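You operate a simulated robot arm through the tools that you are given. There is no shell and no other tool.

Carry out the task below with a simulated robot arm. There is one attempt and no reset: what you move stays moved.

## Task
Get the stacker running again after the emergency stop, with the card's count.
Fine: pull the big stop button out, then reset; zero the total before the start.

The check looks at the end state, three seconds after you hand in, the way a careful person would. Anything else that was tipped, shoved, dropped, spilled or broken makes it a failure.

## Robot
A 6-joint arm with a two-finger gripper, fixed in place. Base frame: the origin is at the foot of the arm, x ahead of it, y to its left, z up. Lengths are in mm, angles in rad, forces in N, time in s.
Its first joint turns from -2.897 to 2.897 rad. Payload 2.45 kg.
The TCP is the grasp point between the finger pads, 20 mm short of the fingertips. In the tool frame z runs along the fingers and y along their closing line. Largest opening 140 mm; the body of the gripper starts 168 mm behind the TCP.
Orientation is that of the tool frame in the base frame, as [roll, pitch, yaw] about the fixed x, y, z axes, in that order (R = Rz(yaw) Ry(pitch) Rx(roll)). With the fingers straight down and closing along the base's y, the tool's x points along the base's -x, its y along +y and its z along -z.

## Interface
- The arm moves only by the tool play_rows. Its argument "plan" is one flat list of numbers, 7 for each row, row after row: the shift along the base's x, y, z in mm, then the turn, a rotation vector about the base's x, y, z in rad, then the closure, from 0 (fully open) to 1 (shut). In form: [x, y, z, rx, ry, rz, jaw, x, y, z, rx, ry, rz, jaw, ...]. A call has 1 to 20 rows; each row is the pose to reach, as a shift and turn from the pose commanded when the call began. Each row takes 0.2 s and may step no farther than 50 mm and 0.15 rad from the row before; otherwise, or with a gripper value out of range, the whole call is refused. A pose out of reach is approached as far as the arm can. The call stops where the force on the tool passes 90 N (or 10 N more than at its start, if that is more) or the arm is blocked; 0.2 s more then pass. The fingers move at their own pace (about 45 mm/s each) and stop on an object; they squeeze with about 39 N. The grip force told is the motor's: it shows also when the fingers shut on nothing. Time passes only in rows, and 0.2 s behind the last, so rows that repeat a pose let the fingers close. The reply holds the time, the measured pose of the TCP, the force on the tool along the base axes, the opening and the grip force, in the units named above and with some noise, with the torque about the TCP (base axes, N m) and any sound that the robot's microphone picked up.
- Cameras (640 x 400 px; columns grow to the right, rows downward): "scene" is fixed at [202.5, -643, 2005.8]; the picture's right is [0.87, -0.49, 0.00], its down [-0.31, -0.54, -0.78] and it looks along [0.39, 0.68, -0.62] (base axes); focal length 374 px, centre (320, 200). "wrist" rides on the gripper at [78, 11, -209] in the tool frame; the picture's right is [-0.14, 0.99, 0.00], its down [-0.92, -0.13, -0.37] and it looks along [-0.37, -0.05, 0.93] (tool axes); focal length 280 px, centre (320, 200). There is no depth. A picture from a camera that has moved, and an enlarged one, comes with that camera's place and axes in the base frame and with its lens. The place of the scene camera against the robot may be out by one fixed shift of up to 25 mm in any direction.
- capture(camera): a new picture of that camera. No time passes.
- zoom(camera, box): a new picture of the part [left, top, right, bottom] of that camera's present view, enlarged. No time passes.
- hand_in(): hands the job in; it is judged then, once.

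Nothing tells you positions but the pictures and the camera data. Unless the task says otherwise, let go and move clear before handing in.

The tools are called after "Call:" by a JSON object that holds its "api" and its "payload". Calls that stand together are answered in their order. play_rows: Moves the arm, as the interface text tells. Its arguments: {"type":"object","properties":{"plan":{"type":"array"}},"required":["plan"]} The other tools are called the same way: capture (camera) takes a picture; zoom (camera, box) takes an enlarged picture of a part of a camera's view; hand_in () hands the job in.

At the start:

```text
t: 0.0
position: [561.3, 66.1, 1519.3]
ee_rot: [3.142, -0.001, 3.141]
ft_force: [-0.5, 0.1, -0.5]
ft_torque: [0.01, 0.0, 0.0]
gripper_width: 140.0
gripper_force: 0.0
```

scene: 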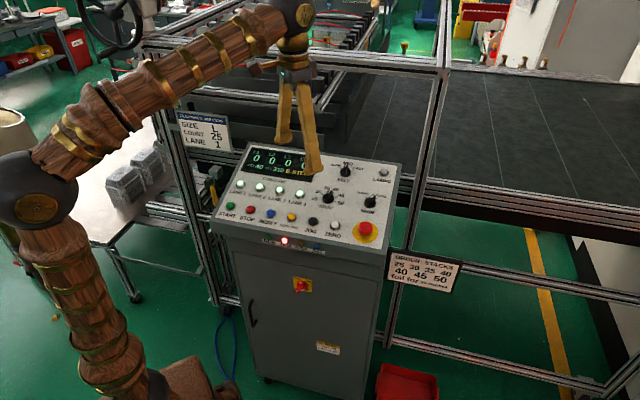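
wrist: 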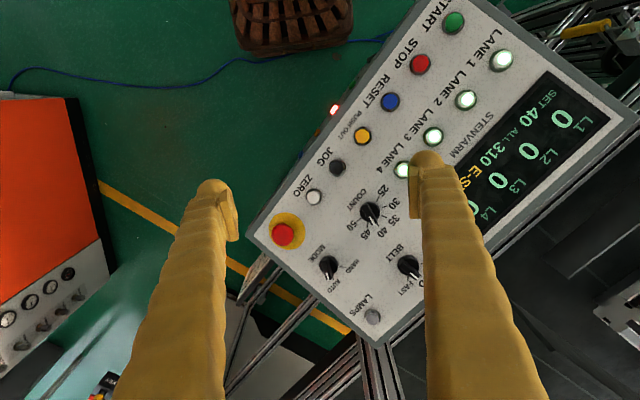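

I see a control console with a display, lane buttons, coloured push-buttons, knobs and a red stop button, plus a job card hanging at the left. I'll zoom in on the card, the signs and the panel before moving anything.

Call:
{"api": "zoom", "payload": {"camera": "scene", "box": [170, 100, 240, 160]}}

Call:
{"api": "zoom", "payload": {"camera": "scene", "box": [210, 140, 410, 260]}}

Call:
{"api": "zoom", "payload": {"camera": "scene", "box": [380, 240, 470, 300]}}

Call:
{"api": "zoom", "payload": {"camera": "wrist", "box": [240, 0, 640, 350]}}

Call:
{"api": "zoom", "payload": {"camera": "wrist", "box": [340, 160, 440, 240]}}

```text
6.67 times, centred on (205, 130) of scene
camera zoom: at [202.5, -643.0, 2005.8], right [0.87, -0.49, 0.0], down [-0.31, -0.54, -0.78], along [0.39, 0.68, -0.62], focal length 2490 px, centre (1087, 667)
```

zoom: 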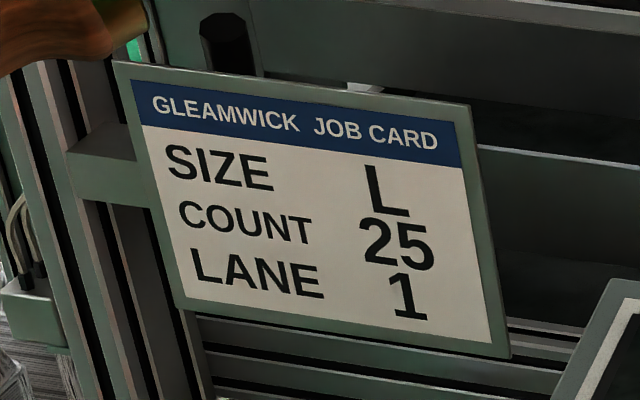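

```text
3.20 times, centred on (310, 200) of scene
camera zoom: at [202.5, -643.0, 2005.8], right [0.87, -0.49, 0.0], down [-0.31, -0.54, -0.78], along [0.39, 0.68, -0.62], focal length 1195 px, centre (352, 200)
```

zoom: 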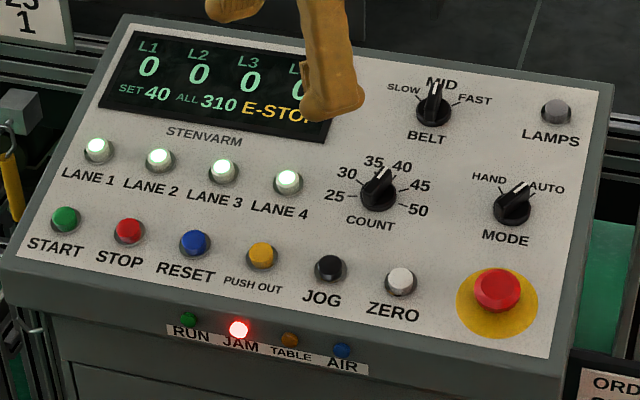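

```text
6.67 times, centred on (425, 270) of scene
camera zoom: at [202.5, -643.0, 2005.8], right [0.87, -0.49, 0.0], down [-0.31, -0.54, -0.78], along [0.39, 0.68, -0.62], focal length 2490 px, centre (-380, -267)
```

zoom: 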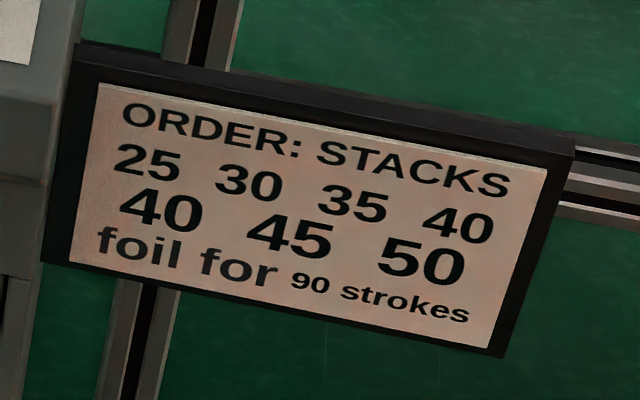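

```text
1.14 times, centred on (440, 175) of wrist
camera zoom: at [484.1, 76.3, 1728.9], right [0.14, 0.99, 0.0], down [0.92, -0.13, 0.37], along [0.37, -0.05, -0.93], focal length 320 px, centre (183, 229)
```

zoom: 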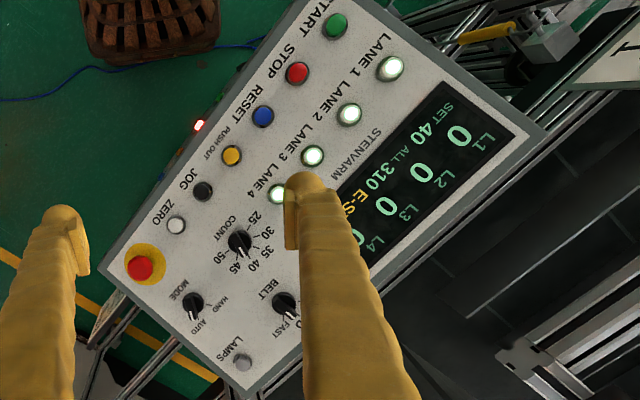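

```text
5.00 times, centred on (390, 200) of wrist
camera zoom: at [484.1, 76.3, 1728.9], right [0.14, 0.99, 0.0], down [0.92, -0.13, 0.37], along [0.37, -0.05, -0.93], focal length 1402 px, centre (-30, 200)
```

zoom: 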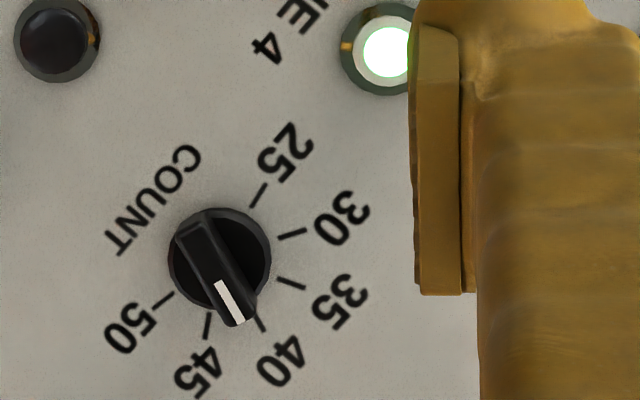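

The card reads count 25, and the COUNT selector is at 40. I'm taking finer zooms from this pose so I can triangulate the panel once the arm has moved.

Call:
{"api": "zoom", "payload": {"camera": "wrist", "box": [240, 150, 400, 250]}}

Call:
{"api": "zoom", "payload": {"camera": "wrist", "box": [350, 0, 510, 100]}}

Call:
{"api": "zoom", "payload": {"camera": "wrist", "box": [300, 240, 460, 340]}}

Call:
{"api": "zoom", "payload": {"camera": "scene", "box": [320, 150, 420, 250]}}

```text
4.00 times, centred on (320, 200) of wrist
camera zoom: at [484.1, 76.3, 1728.9], right [0.14, 0.99, 0.0], down [0.92, -0.13, 0.37], along [0.37, -0.05, -0.93], focal length 1122 px, centre (320, 200)
```

zoom: 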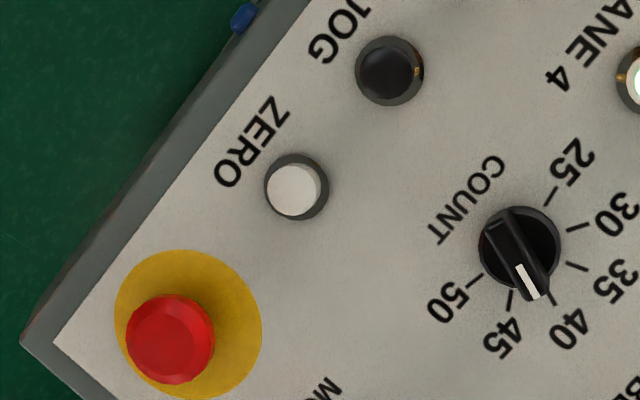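

```text
4.00 times, centred on (430, 50) of wrist
camera zoom: at [484.1, 76.3, 1728.9], right [0.14, 0.99, 0.0], down [0.92, -0.13, 0.37], along [0.37, -0.05, -0.93], focal length 1122 px, centre (-120, 800)
```

zoom: 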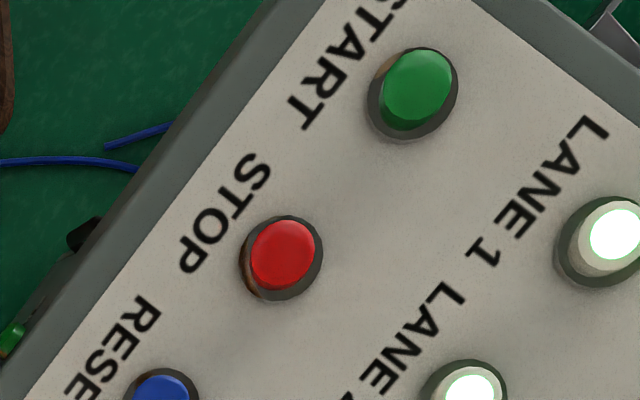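

```text
4.00 times, centred on (380, 290) of wrist
camera zoom: at [484.1, 76.3, 1728.9], right [0.14, 0.99, 0.0], down [0.92, -0.13, 0.37], along [0.37, -0.05, -0.93], focal length 1122 px, centre (80, -160)
```

zoom: 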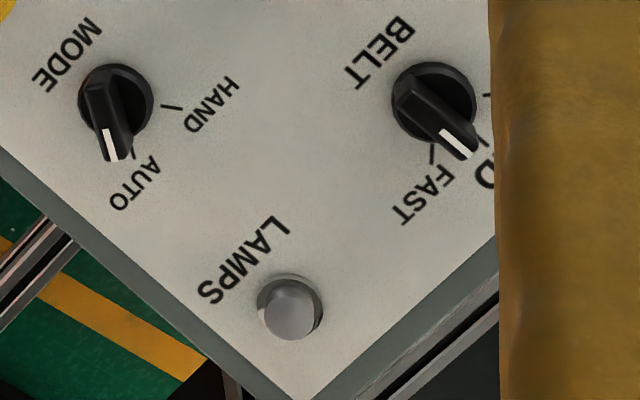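

```text
4.00 times, centred on (370, 200) of scene
camera zoom: at [202.5, -643.0, 2005.8], right [0.87, -0.49, 0.0], down [-0.31, -0.54, -0.78], along [0.39, 0.68, -0.62], focal length 1494 px, centre (120, 200)
```

zoom: 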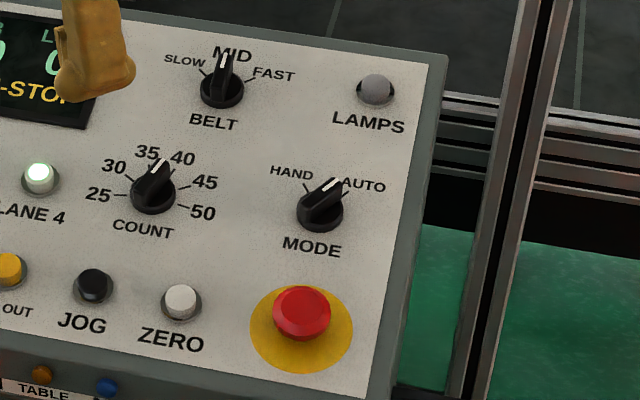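

The COUNT knob is at 40, MODE is at AUTO and BELT is at MID. I put the panel at roughly x 415–950, z about 1250, facing the operator side. Next I'll turn the tool square with the panel and shift over it for a second view.

Call:
{"api": "play_rows", "payload": {"plan": [12, 21, -4, 0, 0, 0.145, 0, 24, 42, -8, 0, 0, 0.29, 0, 36, 63, -12, 0, 0, 0.435, 0, 48, 84, -16, 0, 0, 0.58, 0, 59, 104, -19, 0, 0, 0.724, 0, 59, 104, -19, 0, 0, 0.724, 0]}}

Call:
{"api": "capture", "payload": {"camera": "wrist"}}

Call:
{"api": "capture", "payload": {"camera": "scene"}}

```text
t: 1.4
position: [620.5, 170.2, 1500.4]
ee_rot: [-3.141, 0.0, -2.415]
ft_force: [-0.1, -0.5, 0.6]
ft_torque: [-0.02, 0.02, -0.02]
gripper_width: 140.0
gripper_force: 0.0
```

```text
taken
camera wrist: at [555.1, 126.2, 1710.0], right [-0.55, 0.83, 0.0], down [0.77, 0.52, 0.37], along [0.31, 0.2, -0.93], focal length 280 px, centre (320, 200)
```

wrist: 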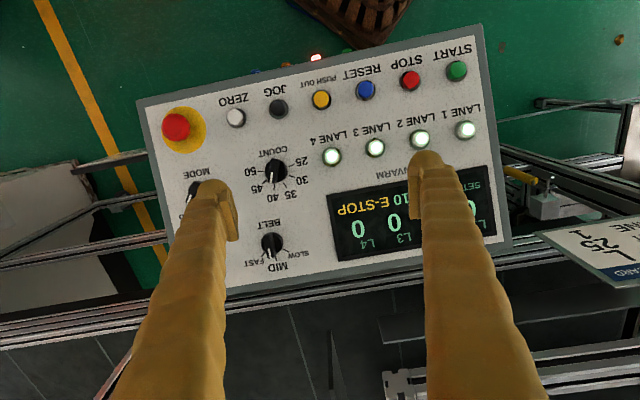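

```text
taken
```

scene: 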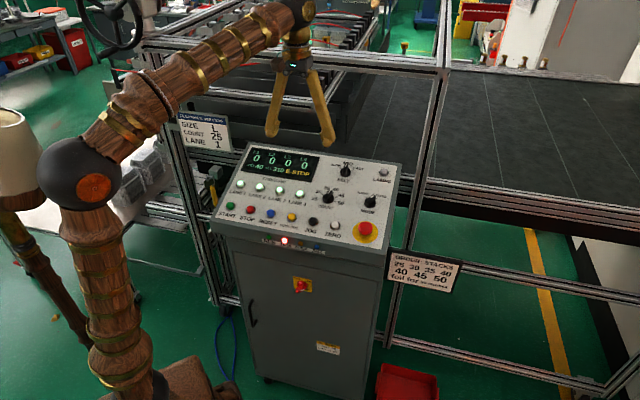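

The view is clear now, so I'm zooming in for accurate button positions.

Call:
{"api": "zoom", "payload": {"camera": "wrist", "box": [140, 70, 300, 170]}}

Call:
{"api": "zoom", "payload": {"camera": "wrist", "box": [340, 40, 500, 140]}}

Call:
{"api": "zoom", "payload": {"camera": "wrist", "box": [230, 130, 310, 180]}}

```text
4.00 times, centred on (220, 120) of wrist
camera zoom: at [555.1, 126.2, 1710.0], right [-0.55, 0.83, 0.0], down [0.77, 0.52, 0.37], along [0.31, 0.2, -0.93], focal length 1122 px, centre (720, 520)
```

zoom: 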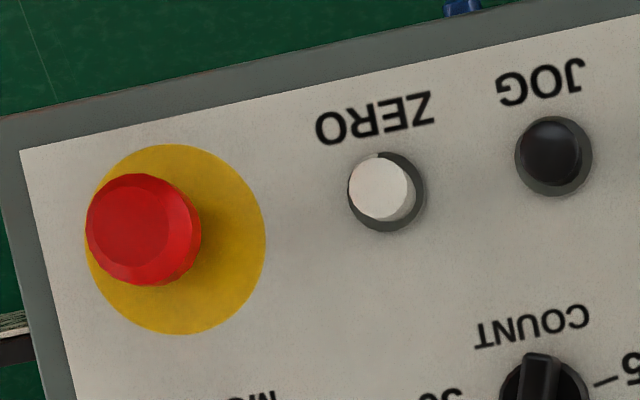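

```text
4.00 times, centred on (420, 90) of wrist
camera zoom: at [555.1, 126.2, 1710.0], right [-0.55, 0.83, 0.0], down [0.77, 0.52, 0.37], along [0.31, 0.2, -0.93], focal length 1122 px, centre (-80, 640)
```

zoom: 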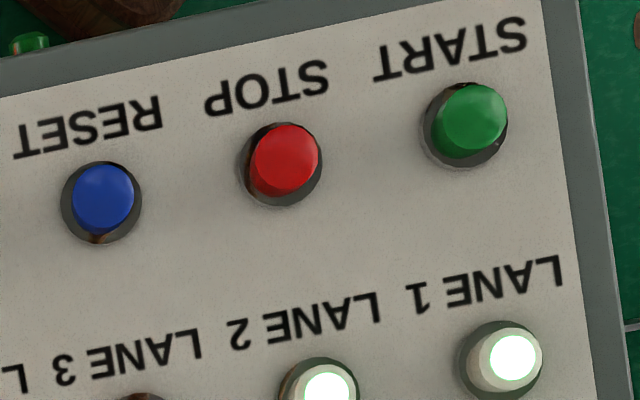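

```text
8.00 times, centred on (270, 155) of wrist
camera zoom: at [555.1, 126.2, 1710.0], right [-0.55, 0.83, 0.0], down [0.77, 0.52, 0.37], along [0.31, 0.2, -0.93], focal length 2243 px, centre (720, 560)
```

zoom: 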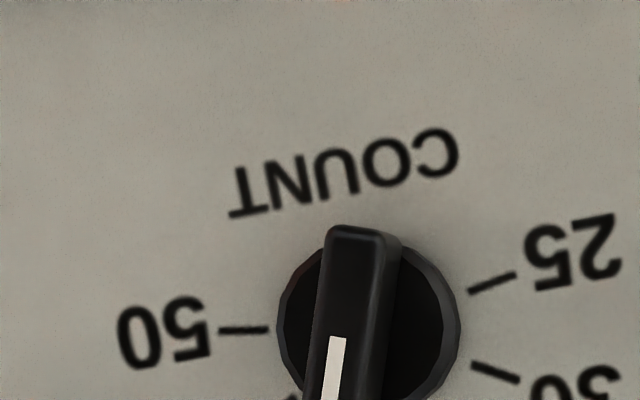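

Triangulating the two wrist views gives these positions:

| Item | x | y | z |
|---|---|---|---|
| Stop button disc | 729 | -23 | 1247 |
| ZERO | 666 | 40 | 1247 |
| START | 424 | 282 | 1251 |
| COUNT knob | ~698 | 136 | 1274 |

The button row runs at -45° and the panel tilts about 0.33 rad. I'll go to a hover over the stop button along the panel normal with the jaw partly closed.

Call:
{"api": "play_rows", "payload": {"plan": [10.1, -27.5, -17.5, 0.0283, -0.03, 0.0074, 0.1, 20.2, -55, -35, 0.0566, -0.06, 0.0147, 0.2, 30.4, -82.5, -52.5, 0.0849, -0.09, 0.022, 0.3, 40.5, -110, -70, 0.1132, -0.12, 0.0294, 0.4, 50.6, -137.5, -87.5, 0.1415, -0.15, 0.0368, 0.45, 60.7, -165, -105, 0.1698, -0.18, 0.044, 0.45, 70.9, -192.5, -122.5, 0.1981, -0.21, 0.0515, 0.45, 81, -220, -140, 0.2264, -0.2402, 0.0588, 0.45, 81, -220, -140, 0.2264, -0.2402, 0.0588, 0.45, 81, -220, -140, 0.2264, -0.2402, 0.0588, 0.45]}}

Call:
{"api": "capture", "payload": {"camera": "wrist"}}

Call:
{"api": "capture", "payload": {"camera": "scene"}}

```text
t: 3.6
position: [701.4, -50.4, 1359.8]
ee_rot: [3.141, 0.329, -2.359]
ft_force: [0.0, 0.8, 0.1]
ft_torque: [0.02, 0.02, 0.02]
gripper_width: 76.9
gripper_force: 0.1
```

```text
taken
camera wrist: at [593.4, -143.9, 1533.2], right [-0.61, 0.79, 0.05], down [0.62, 0.44, 0.65], along [0.49, 0.42, -0.76], focal length 280 px, centre (320, 200)
```

wrist: 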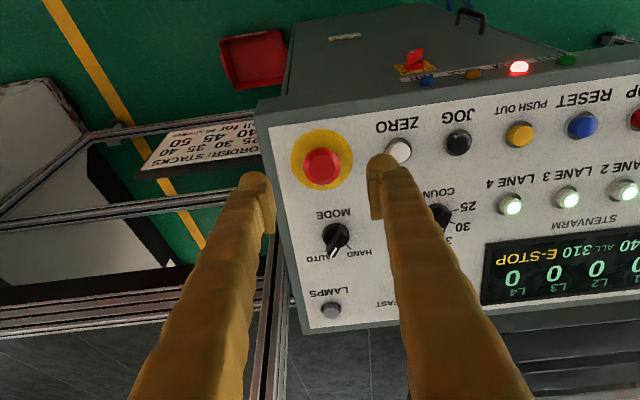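

```text
taken
```

scene: 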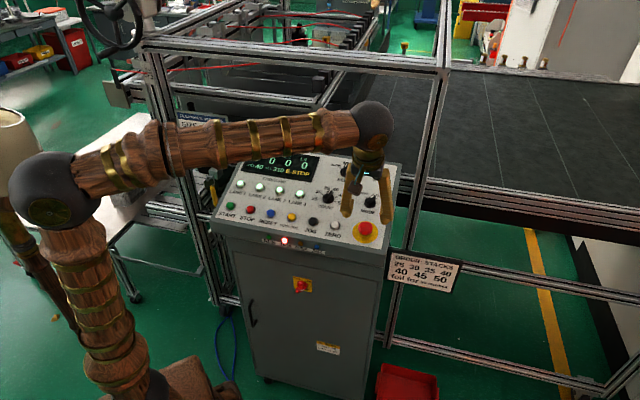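

Zooming in on this view to measure the panel tilt and the stop button more precisely.

Call:
{"api": "zoom", "payload": {"camera": "wrist", "box": [270, 110, 430, 210]}}

Call:
{"api": "zoom", "payload": {"camera": "wrist", "box": [260, 230, 420, 330]}}

Call:
{"api": "zoom", "payload": {"camera": "wrist", "box": [480, 80, 640, 180]}}

Call:
{"api": "zoom", "payload": {"camera": "wrist", "box": [480, 180, 640, 280]}}

```text
4.00 times, centred on (350, 160) of wrist
camera zoom: at [593.4, -143.9, 1533.2], right [-0.61, 0.79, 0.05], down [0.62, 0.44, 0.65], along [0.49, 0.42, -0.76], focal length 1122 px, centre (200, 360)
```

zoom: 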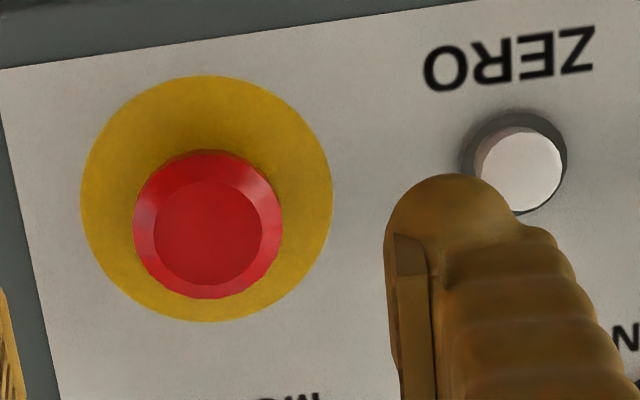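

```text
4.00 times, centred on (340, 280) of wrist
camera zoom: at [593.4, -143.9, 1533.2], right [-0.61, 0.79, 0.05], down [0.62, 0.44, 0.65], along [0.49, 0.42, -0.76], focal length 1122 px, centre (240, -120)
```

zoom: 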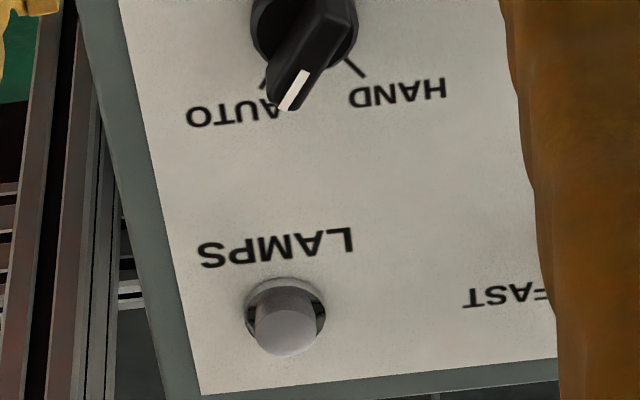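

```text
4.00 times, centred on (560, 130) of wrist
camera zoom: at [593.4, -143.9, 1533.2], right [-0.61, 0.79, 0.05], down [0.62, 0.44, 0.65], along [0.49, 0.42, -0.76], focal length 1122 px, centre (-640, 480)
```

zoom: 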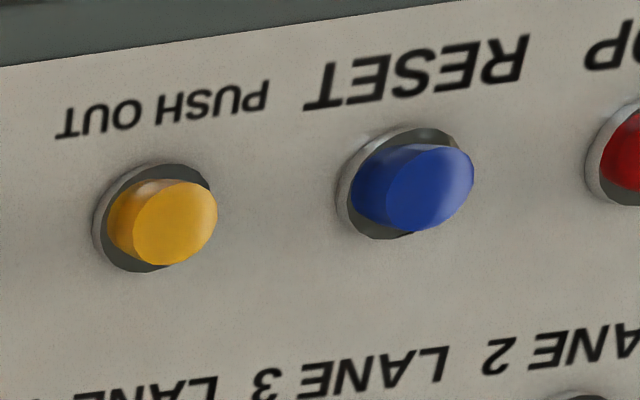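

```text
4.00 times, centred on (560, 230) of wrist
camera zoom: at [593.4, -143.9, 1533.2], right [-0.61, 0.79, 0.05], down [0.62, 0.44, 0.65], along [0.49, 0.42, -0.76], focal length 1122 px, centre (-640, 80)
```

zoom: 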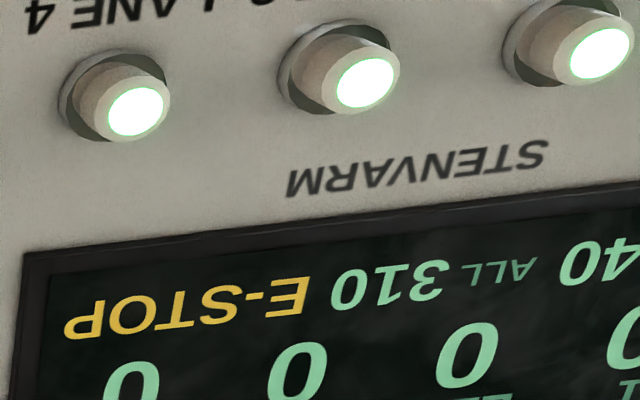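

The tilt comes out at about 0.316 rad, so the tool is almost exactly normal to the panel. The stop button axis is at (728.8, -22.7, 1246.5), with its cap about 42 mm wide and 20 mm up. I'll descend around it with the jaws open to 77 mm.

Call:
{"api": "play_rows", "payload": {"plan": [3.7, 3.7, -15.2, 0, 0, 0, 0.45, 7.4, 7.3, -30.3, 0, 0, 0, 0.45, 11.1, 11, -45.5, 0, 0, 0, 0.45, 14.8, 14.6, -60.7, 0, 0, 0, 0.45, 18.5, 18.3, -75.8, 0, 0, 0, 0.45, 20.5, 20.3, -84, 0, 0, 0, 0.45, 22.2, 21.9, -91, 0, 0, 0, 0.45, 22.2, 21.9, -91, 0, 0, 0, 0.45]}}

Call:
{"api": "capture", "payload": {"camera": "wrist"}}

Call:
{"api": "zoom", "payload": {"camera": "scene", "box": [310, 160, 430, 260]}}

```text
t: 5.4
position: [724.3, -29.1, 1268.7]
ee_rot: [-3.142, 0.33, -2.359]
ft_force: [0.3, 0.5, -0.3]
ft_torque: [-0.01, -0.02, -0.02]
gripper_width: 76.9
gripper_force: 0.1
```

```text
taken
camera wrist: at [616.7, -121.2, 1442.1], right [-0.61, 0.79, 0.05], down [0.62, 0.44, 0.65], along [0.49, 0.42, -0.76], focal length 280 px, centre (320, 200)
```

wrist: 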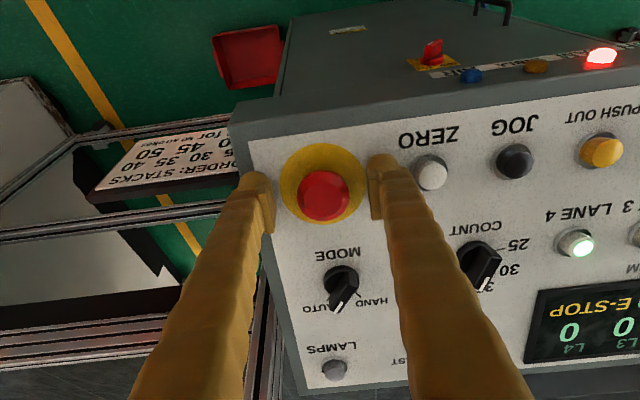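

```text
4.00 times, centred on (370, 210) of scene
camera zoom: at [202.5, -643.0, 2005.8], right [0.87, -0.49, 0.0], down [-0.31, -0.54, -0.78], along [0.39, 0.68, -0.62], focal length 1494 px, centre (120, 160)
```

zoom: 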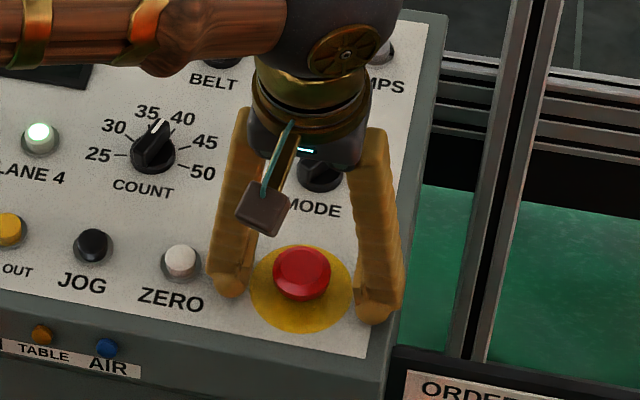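

The cap sits centred between the fingers, so I'll close on it.

Call:
{"api": "play_rows", "payload": {"plan": [0, 0, 0, 0, 0, 0, 0.6, 0, 0, 0, 0, 0, 0, 0.75, 0, 0, 0, 0, 0, 0, 1, 0, 0, 0, 0, 0, 0, 1, 0, 0, 0, 0, 0, 0, 1]}}

Call:
{"api": "capture", "payload": {"camera": "wrist"}}

```text
t: 6.6
position: [723.6, -27.0, 1269.1]
ee_rot: [3.138, 0.328, -2.356]
ft_force: [-39.7, 34.4, -1.7]
ft_torque: [-0.18, -0.23, 0.01]
gripper_width: 38.7
gripper_force: 45.1
```

```text
taken
camera wrist: at [615.6, -120.0, 1442.3], right [-0.61, 0.79, 0.05], down [0.62, 0.44, 0.65], along [0.49, 0.42, -0.76], focal length 280 px, centre (320, 200)
```

wrist: 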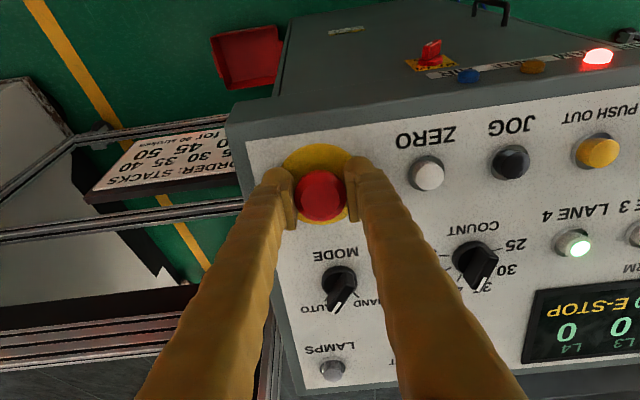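

The grip is firm at 38.7 mm with some sideways load, so I'll ease about 2 mm toward panel left and then pull out along the panel normal.

Call:
{"api": "play_rows", "payload": {"plan": [-1.2, 1.4, 0, 0, 0, 0, 1, -1.9, 0.7, 2.9, 0, 0, 0, 1, -2.6, 0, 5.7, 0, 0, 0, 1, -3.2, -0.6, 8.6, 0, 0, 0, 1, -3.9, -1.3, 11.4, 0, 0, 0, 1]}}

Call:
{"api": "capture", "payload": {"camera": "wrist"}}

Call:
{"api": "capture", "payload": {"camera": "scene"}}

```text
t: 7.8
position: [721.1, -28.4, 1277.8]
ee_rot: [3.137, 0.329, -2.358]
ft_force: [-3.0, 25.5, -46.7]
ft_torque: [-0.32, -0.19, -0.12]
gripper_width: 38.7
gripper_force: 45.3
```

```text
taken
camera wrist: at [613.9, -121.6, 1451.5], right [-0.61, 0.79, 0.05], down [0.63, 0.44, 0.64], along [0.49, 0.42, -0.76], focal length 280 px, centre (320, 200)
```

wrist: 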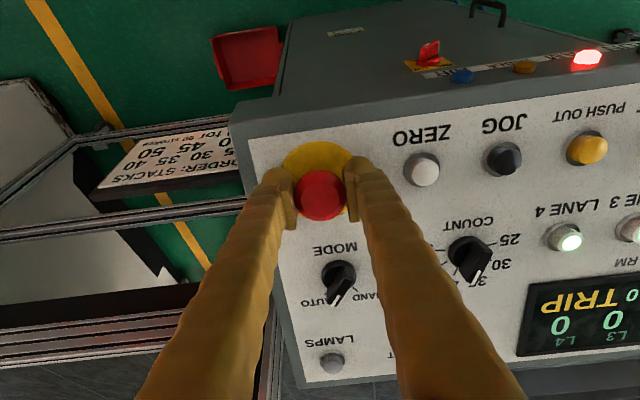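

```text
taken
```

scene: 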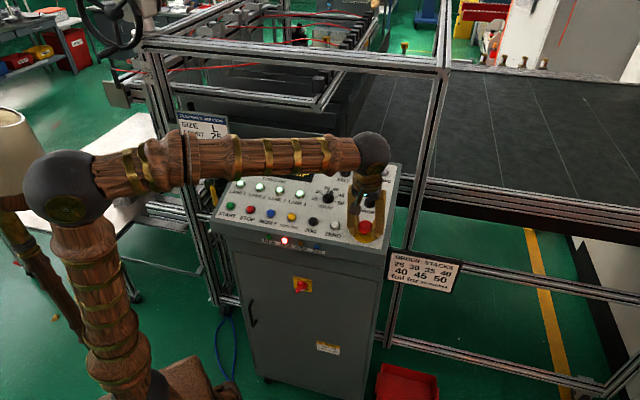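

The display changed from E-STOP to TRIP, so the stop button is out. I'll relieve the pull, open, and back away along the normal.

Call:
{"api": "play_rows", "payload": {"plan": [0.5, 0.5, -2, 0, 0, 0, 1, 0.5, 0.5, -2, 0, 0, 0, 0.9, 0.5, 0.5, -2, 0, 0, 0, 0.6, 0.5, 0.5, -2, 0, 0, 0, 0.45, 0.5, 0.5, -2, 0, 0, 0, 0.45, -2, -2, 10, 0, 0, 0, 0.45, -5.5, -5.5, 24, 0, 0, 0, 0.45, -9, -9, 38, 0, 0, 0, 0.45, -13, -13, 56, 0, 0, 0, 0.45, -17.6, -17.6, 76, 0, 0, 0, 0.45, -17.6, -17.6, 76, 0, 0, 0, 0.45]}}

Call:
{"api": "capture", "payload": {"camera": "wrist"}}

Call:
{"api": "zoom", "payload": {"camera": "scene", "box": [210, 140, 410, 260]}}

```text
t: 10.2
position: [701.9, -47.0, 1356.5]
ee_rot: [3.14, 0.33, -2.359]
ft_force: [1.0, -0.3, 0.1]
ft_torque: [-0.03, -0.01, 0.02]
gripper_width: 77.1
gripper_force: 0.1
```

```text
taken
camera wrist: at [595.0, -140.3, 1529.8], right [-0.61, 0.79, 0.05], down [0.62, 0.44, 0.65], along [0.49, 0.42, -0.76], focal length 280 px, centre (320, 200)
```

wrist: 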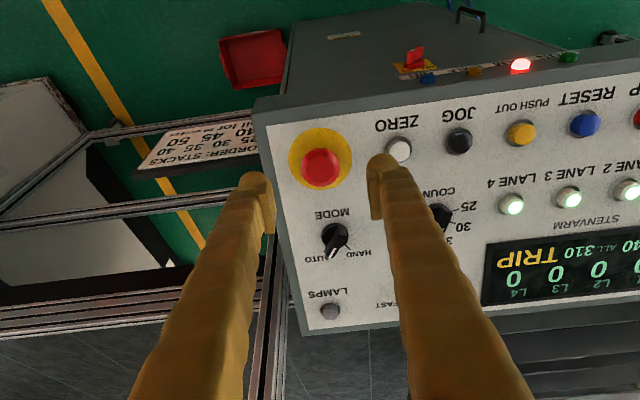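

```text
3.20 times, centred on (310, 200) of scene
camera zoom: at [202.5, -643.0, 2005.8], right [0.87, -0.49, 0.0], down [-0.31, -0.54, -0.78], along [0.39, 0.68, -0.62], focal length 1195 px, centre (352, 200)
```

zoom: 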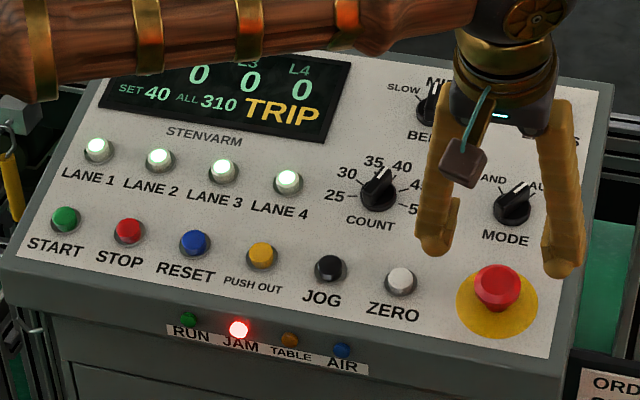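

The stop button stays out and the panel reads TRIP. Next I'll close the jaw and hover over RESET, near (520, 186, 1248).

Call:
{"api": "play_rows", "payload": {"plan": [-25, 26.8, 0, 0, 0, 0, 0.6, -50, 53.7, 0, 0, 0, 0, 0.8, -75, 80.5, 0, 0, 0, 0, 1, -100, 107.3, 0, 0, 0, 0, 1, -125, 134.1, 0, 0, 0, 0, 1, -150, 161, 0, 0, 0, 0, 1, -175, 187.8, -10, 0, 0, 0, 1, -200.1, 214.6, -32.8, 0, 0, 0, 1, -200.1, 214.6, -32.8, 0, 0, 0, 1]}}

Call:
{"api": "capture", "payload": {"camera": "wrist"}}

Call:
{"api": "zoom", "payload": {"camera": "scene", "box": [200, 130, 400, 255]}}

```text
t: 12.2
position: [503.0, 168.1, 1323.4]
ee_rot: [3.14, 0.332, -2.359]
ft_force: [-1.0, -0.6, -0.1]
ft_torque: [0.01, -0.02, -0.01]
gripper_width: 0.0
gripper_force: 29.0
```

```text
taken
camera wrist: at [394.5, 74.9, 1496.5], right [-0.61, 0.79, 0.05], down [0.62, 0.44, 0.65], along [0.49, 0.42, -0.76], focal length 280 px, centre (320, 200)
```

wrist: 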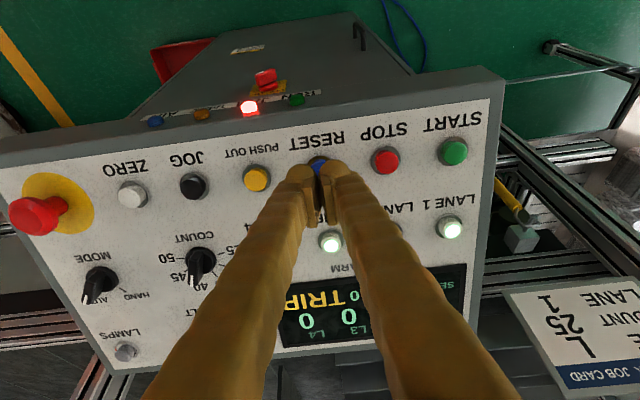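

```text
3.20 times, centred on (300, 192) of scene
camera zoom: at [202.5, -643.0, 2005.8], right [0.87, -0.49, 0.0], down [-0.31, -0.54, -0.78], along [0.39, 0.68, -0.62], focal length 1195 px, centre (384, 224)
```

zoom: 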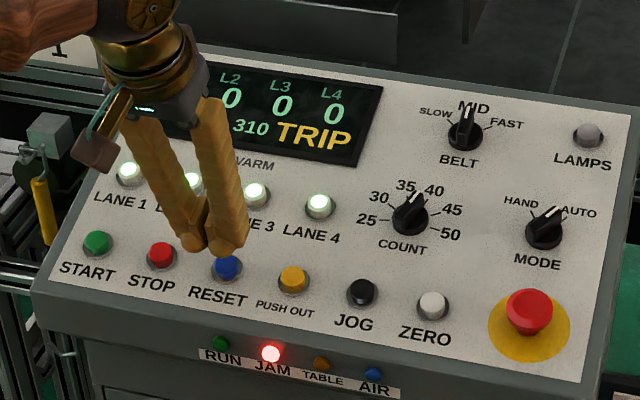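

Call:
{"api": "zoom", "payload": {"camera": "wrist", "box": [240, 120, 400, 220]}}

```text
4.00 times, centred on (320, 170) of wrist
camera zoom: at [394.5, 74.9, 1496.5], right [-0.61, 0.79, 0.05], down [0.62, 0.44, 0.65], along [0.49, 0.42, -0.76], focal length 1122 px, centre (320, 320)
```

zoom: 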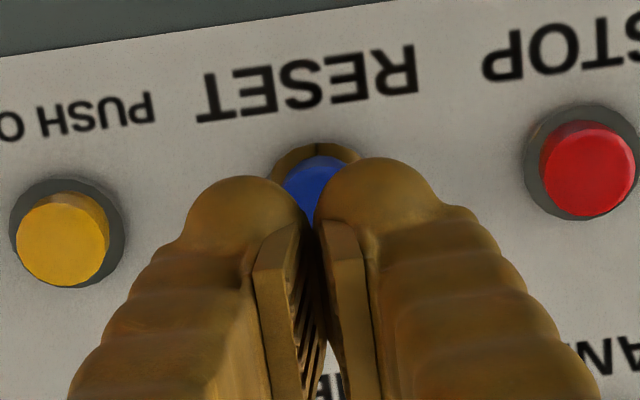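

Alignment over RESET is within about 2 mm. I'll descend close to the cap and then press gently in small steps.

Call:
{"api": "play_rows", "payload": {"plan": [4.2, 2.6, -9.5, 0, 0, 0, 1, 6.5, 4.8, -19, 0, 0, 0, 1, 8.7, 7, -28.5, 0, 0, 0, 1, 11.3, 9.7, -39.4, 0, 0, 0, 1, 11.6, 10, -40.9, 0, 0, 0, 1, 12, 10.3, -42.3, 0, 0, 0, 1, 12.3, 10.6, -43.7, 0, 0, 0, 1]}}

Call:
{"api": "zoom", "payload": {"camera": "wrist", "box": [240, 120, 400, 220]}}

Call:
{"api": "zoom", "payload": {"camera": "scene", "box": [220, 160, 300, 260]}}

```text
t: 13.8
position: [514.9, 177.9, 1279.0]
ee_rot: [3.142, 0.33, -2.358]
ft_force: [-0.9, 1.0, 1.5]
ft_torque: [0.0, 0.01, 0.0]
gripper_width: 0.2
gripper_force: 29.5
```

```text
4.00 times, centred on (320, 170) of wrist
camera zoom: at [406.9, 85.4, 1453.3], right [-0.61, 0.79, 0.05], down [0.62, 0.44, 0.65], along [0.49, 0.42, -0.76], focal length 1122 px, centre (320, 320)
```

zoom: 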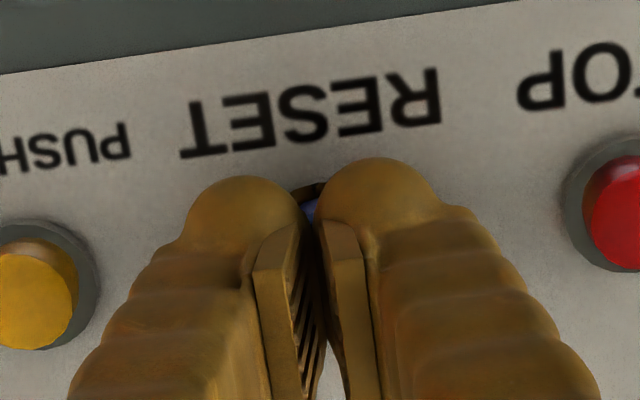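

```text
4.00 times, centred on (260, 210) of scene
camera zoom: at [202.5, -643.0, 2005.8], right [0.87, -0.49, 0.0], down [-0.31, -0.54, -0.78], along [0.39, 0.68, -0.62], focal length 1494 px, centre (560, 160)
```

zoom: 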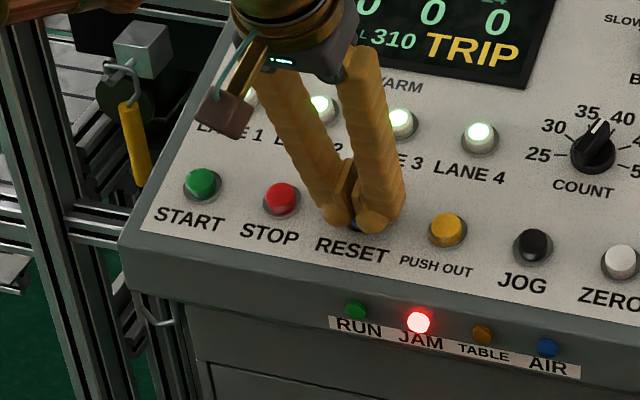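

The tip is just above the cap, so I'm pressing down in 1 mm steps along the normal.

Call:
{"api": "play_rows", "payload": {"plan": [0.22, 0.22, -0.95, 0, 0, 0, 1, 0.45, 0.45, -1.9, 0, 0, 0, 1, 0.67, 0.67, -2.85, 0, 0, 0, 1, 0.9, 0.9, -3.8, 0, 0, 0, 1]}}

Call:
{"api": "zoom", "payload": {"camera": "scene", "box": [220, 160, 300, 260]}}

```text
t: 14.8
position: [515.4, 178.6, 1277.1]
ee_rot: [3.141, 0.332, -2.358]
ft_force: [-0.2, -2.3, 2.4]
ft_torque: [-0.06, 0.02, -0.01]
gripper_width: 6.1
gripper_force: 29.0
heard: click
```

```text
4.00 times, centred on (260, 210) of scene
camera zoom: at [202.5, -643.0, 2005.8], right [0.87, -0.49, 0.0], down [-0.31, -0.54, -0.78], along [0.39, 0.68, -0.62], focal length 1494 px, centre (560, 160)
```

zoom: 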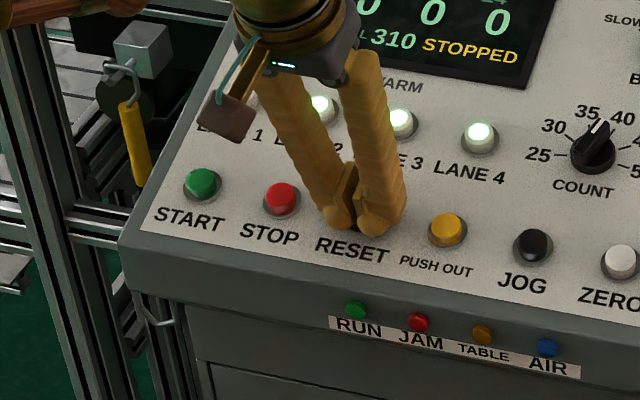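

I heard a click, the display shows STOPPED and the JAM lamp is off, so the reset worked. Now I'll retreat and hover over the COUNT knob, jaw open and lined up with its pointer bar.

Call:
{"api": "play_rows", "payload": {"plan": [-4.5, -4.5, 19, 0, 0, 0, 1, -9, -9, 38, 0, 0, 0, 1, -13.5, -13.4, 57, 0, 0, 0, 0.8, 15, -22, 63, 0.0118, 0.0117, -0.0496, 0.6, 44, -31, 69, 0.0235, 0.0234, -0.0993, 0.4, 73, -40, 75, 0.0353, 0.0351, -0.1489, 0.2, 102, -48.5, 81, 0.047, 0.0468, -0.1985, 0.1, 131, -57, 87, 0.0588, 0.0585, -0.248, 0.1, 160.1, -65.9, 93.5, 0.0705, 0.0702, -0.2978, 0.1, 160.1, -65.9, 93.5, 0.0705, 0.0702, -0.2978, 0.1]}}

Call:
{"api": "capture", "payload": {"camera": "wrist"}}

Call:
{"api": "zoom", "payload": {"camera": "wrist", "box": [250, 130, 390, 230]}}

Call:
{"api": "zoom", "payload": {"camera": "scene", "box": [200, 130, 400, 255]}}

```text
t: 17.0
position: [677.7, 113.2, 1368.1]
ee_rot: [3.037, 0.315, -2.69]
ft_force: [-0.4, -0.4, -0.7]
ft_torque: [-0.01, 0.0, 0.02]
gripper_width: 126.0
gripper_force: 0.1
```

```text
taken
camera wrist: at [557.3, 42.1, 1543.8], right [-0.34, 0.93, 0.14], down [0.76, 0.19, 0.62], along [0.55, 0.32, -0.77], focal length 280 px, centre (320, 200)
```

wrist: 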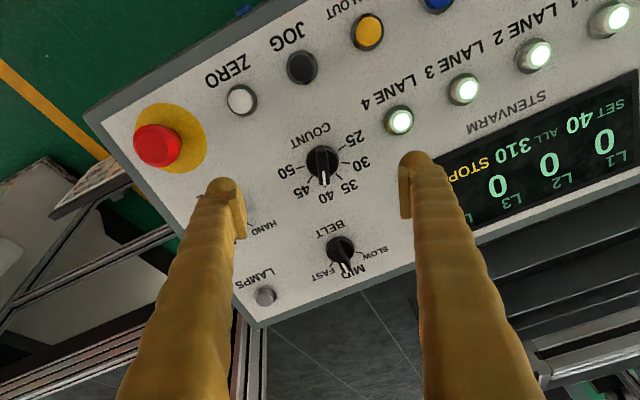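

```text
4.00 times, centred on (320, 180) of wrist
camera zoom: at [557.3, 42.1, 1543.8], right [-0.34, 0.93, 0.14], down [0.76, 0.19, 0.62], along [0.55, 0.32, -0.77], focal length 1122 px, centre (320, 280)
```

zoom: 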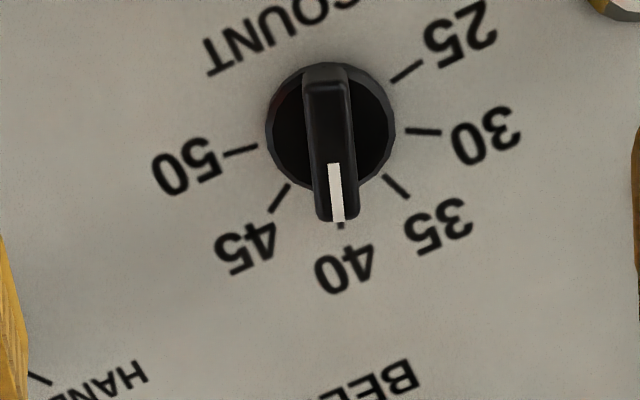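

```text
3.20 times, centred on (300, 192) of scene
camera zoom: at [202.5, -643.0, 2005.8], right [0.87, -0.49, 0.0], down [-0.31, -0.54, -0.78], along [0.39, 0.68, -0.62], focal length 1195 px, centre (384, 224)
```

zoom: 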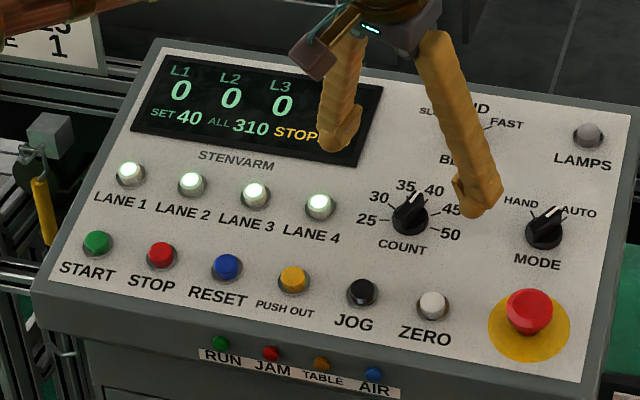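

The COUNT marks are spaced about 40° apart, so going from 40 to 25 means about 120° counter-clockwise. I'll rehearse that turn in free air at hover to make sure the wrist can do it.

Call:
{"api": "play_rows", "payload": {"plan": [0, 0, 0, -0.0313, -0.0312, 0.1324, 0.1, 0, 0, 0, -0.0627, -0.0625, 0.2648, 0.1, 0, 0, 0, -0.094, -0.0937, 0.3972, 0.1, 0, 0, 0, -0.1254, -0.1249, 0.5297, 0.1, 0, 0, 0, -0.1567, -0.1562, 0.6621, 0.1, 0, 0, 0, -0.188, -0.1874, 0.7945, 0.1, 0, 0, 0, -0.2194, -0.2186, 0.9269, 0.1, 0, 0, 0, -0.2507, -0.2498, 1.0593, 0.1, 0, 0, 0, -0.2821, -0.2811, 1.1917, 0.1, 0, 0, 0, -0.3134, -0.3123, 1.3241, 0.1, 0, 0, 0, -0.3447, -0.3435, 1.4565, 0.1, 0, 0, 0, -0.3761, -0.3748, 1.589, 0.1, 0, 0, 0, -0.4074, -0.406, 1.7214, 0.1, 0, 0, 0, -0.4388, -0.4372, 1.8538, 0.1, 0, 0, 0, -0.4701, -0.4684, 1.9862, 0.1, 0, 0, 0, -0.4701, -0.4684, 1.9862, 0.1]}}

Call:
{"api": "capture", "payload": {"camera": "wrist"}}

Call:
{"api": "capture", "payload": {"camera": "scene"}}

```text
t: 20.4
position: [675.4, 114.2, 1369.2]
ee_rot: [-2.827, -0.06, -0.585]
ft_force: [-0.3, -0.8, -0.2]
ft_torque: [0.01, 0.0, 0.0]
gripper_width: 126.0
gripper_force: 0.1
```

```text
taken
camera wrist: at [690.2, 13.5, 1570.1], right [-0.62, -0.72, -0.31], down [-0.78, 0.53, 0.34], along [-0.08, 0.45, -0.89], focal length 280 px, centre (320, 200)
```

wrist: 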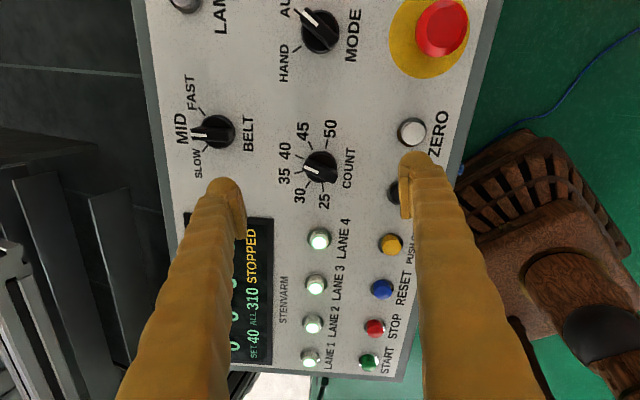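

```text
taken
```

scene: 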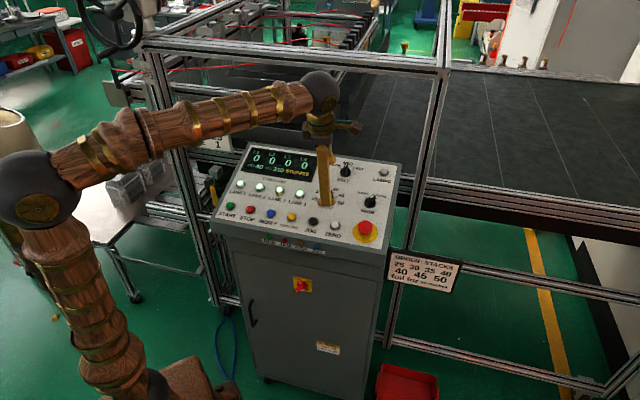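

The wrist manages the full turn. I'll use this second angle on the knob to fix its centre.

Call:
{"api": "zoom", "payload": {"camera": "wrist", "box": [250, 120, 390, 220]}}

```text
4.00 times, centred on (320, 170) of wrist
camera zoom: at [690.2, 13.5, 1570.1], right [-0.62, -0.72, -0.31], down [-0.78, 0.53, 0.34], along [-0.08, 0.45, -0.89], focal length 1122 px, centre (320, 320)
```

zoom: 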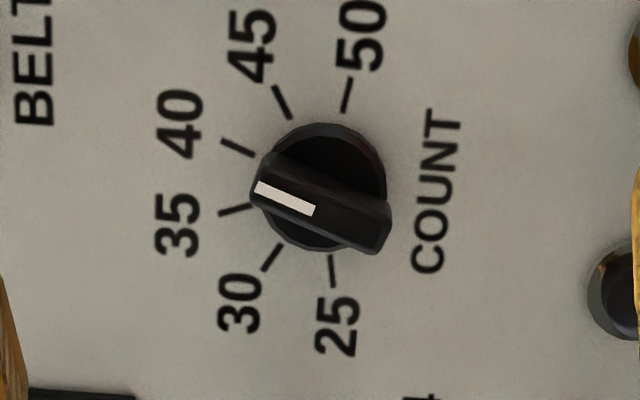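

Both views agree that the knob axis passes about 1.5 mm from my current tool axis, and that the bar top is about 24 mm above the panel. I'll turn back to line up with the pointer bar and partly close the jaw.

Call:
{"api": "play_rows", "payload": {"plan": [0, 0, 0, 0.0319, 0.0318, -0.1347, 0.2, 0, 0, 0, 0.0638, 0.0635, -0.2694, 0.3, 0, 0, 0, 0.0956, 0.0953, -0.4041, 0.4, 0, 0, 0, 0.1275, 0.1271, -0.5388, 0.5, 0, 0, 0, 0.1594, 0.1588, -0.6734, 0.6, 0, 0, 0, 0.1913, 0.1906, -0.8081, 0.6, 0, 0, 0, 0.2232, 0.2224, -0.9428, 0.6, 0, 0, 0, 0.255, 0.2541, -1.0775, 0.6, 0, 0, 0, 0.2869, 0.2859, -1.2122, 0.6, 0, 0, 0, 0.3188, 0.3177, -1.3469, 0.6, -0.2, 0.2, 0, 0.3507, 0.3494, -1.4816, 0.6, -0.5, 0.4, 0, 0.3826, 0.3812, -1.6162, 0.6, -0.8, 0.6, 0, 0.4144, 0.413, -1.7509, 0.6, -1, 0.8, 0, 0.4463, 0.4447, -1.8856, 0.6, -1.2, 0.9, 0, 0.4782, 0.4765, -2.0203, 0.6, -1.2, 0.9, 0, 0.4782, 0.4765, -2.0203, 0.6, -1.2, 0.9, 0, 0.4782, 0.4765, -2.0203, 0.6]}}

Call:
{"api": "zoom", "payload": {"camera": "wrist", "box": [250, 130, 390, 230]}}

```text
t: 24.0
position: [674.7, 114.4, 1368.8]
ee_rot: [3.026, 0.308, -2.729]
ft_force: [-0.8, 0.1, -0.1]
ft_torque: [0.01, -0.01, 0.03]
gripper_width: 56.3
gripper_force: 0.1
```

```text
4.00 times, centred on (320, 180) of wrist
camera zoom: at [553.9, 46.1, 1545.5], right [-0.31, 0.94, 0.15], down [0.77, 0.16, 0.62], along [0.55, 0.31, -0.77], focal length 1122 px, centre (320, 280)
```

zoom: 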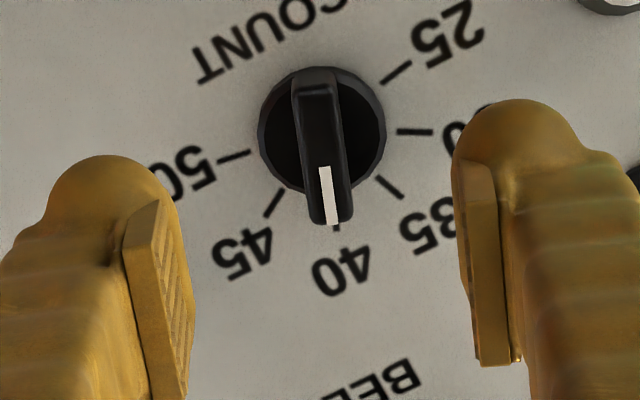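

The bar is well aligned between the fingers, with a residual offset of about 1 mm. I'll descend so the fingertips straddle the bar just above the skirt.

Call:
{"api": "play_rows", "payload": {"plan": [2.2, 2.7, -11, 0, 0, 0, 0.6, 4.8, 5.3, -22, 0, 0, 0, 0.6, 7.4, 7.9, -33, 0, 0, 0, 0.6, 10, 10.5, -44, 0, 0, 0, 0.6, 12.1, 13, -55, 0, 0, 0, 0.6, 14.5, 15.4, -64.7, 0, 0, 0, 0.6, 14.5, 15.4, -64.7, 0, 0, 0, 0.6]}}

Call:
{"api": "zoom", "payload": {"camera": "wrist", "box": [240, 140, 400, 240]}}

Call:
{"api": "zoom", "payload": {"camera": "scene", "box": [290, 150, 390, 230]}}

```text
t: 25.6
position: [689.1, 129.6, 1304.9]
ee_rot: [3.028, 0.31, -2.726]
ft_force: [-0.6, -0.7, 0.7]
ft_torque: [0.0, 0.01, 0.01]
gripper_width: 55.9
gripper_force: 0.2
```

```text
4.00 times, centred on (320, 190) of wrist
camera zoom: at [568.3, 61.4, 1480.7], right [-0.31, 0.94, 0.15], down [0.77, 0.16, 0.62], along [0.55, 0.31, -0.77], focal length 1122 px, centre (320, 240)
```

zoom: 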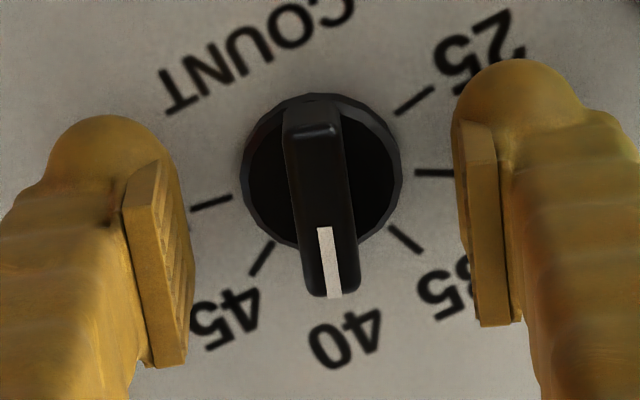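

```text
5.00 times, centred on (340, 190) of scene
camera zoom: at [202.5, -643.0, 2005.8], right [0.87, -0.49, 0.0], down [-0.31, -0.54, -0.78], along [0.39, 0.68, -0.62], focal length 1868 px, centre (220, 250)
```

zoom: 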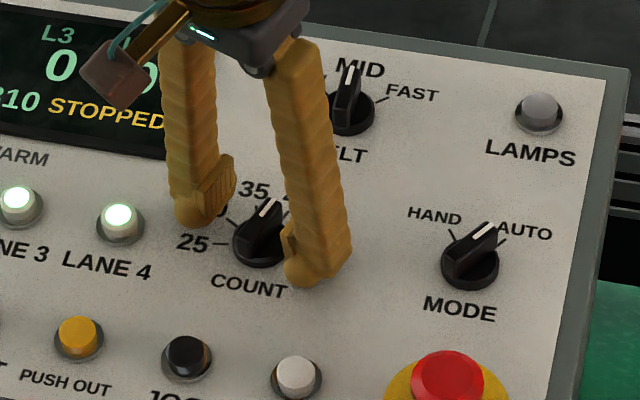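

The fingers straddle the bar, so I'm closing on it.

Call:
{"api": "play_rows", "payload": {"plan": [0, 0, 0, 0, 0, 0, 0.75, 0, 0, 0, 0, 0, 0, 0.9, 0, 0, 0, 0, 0, 0, 1, 0, 0, 0, 0, 0, 0, 1, 0, 0, 0, 0, 0, 0, 1]}}

Call:
{"api": "zoom", "payload": {"camera": "wrist", "box": [240, 140, 400, 240]}}

```text
t: 26.8
position: [688.2, 129.7, 1304.1]
ee_rot: [3.027, 0.308, -2.727]
ft_force: [-5.0, 11.4, -1.3]
ft_torque: [0.07, -0.05, 0.04]
gripper_width: 11.2
gripper_force: 38.5
```

```text
4.00 times, centred on (320, 190) of wrist
camera zoom: at [568.1, 61.7, 1480.9], right [-0.31, 0.94, 0.15], down [0.77, 0.16, 0.62], along [0.55, 0.31, -0.77], focal length 1122 px, centre (320, 240)
```

zoom: 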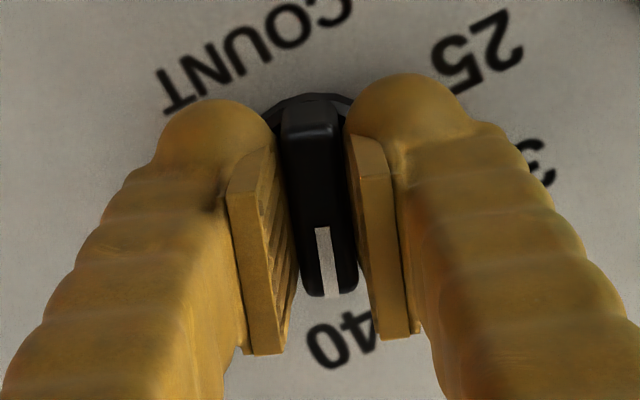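

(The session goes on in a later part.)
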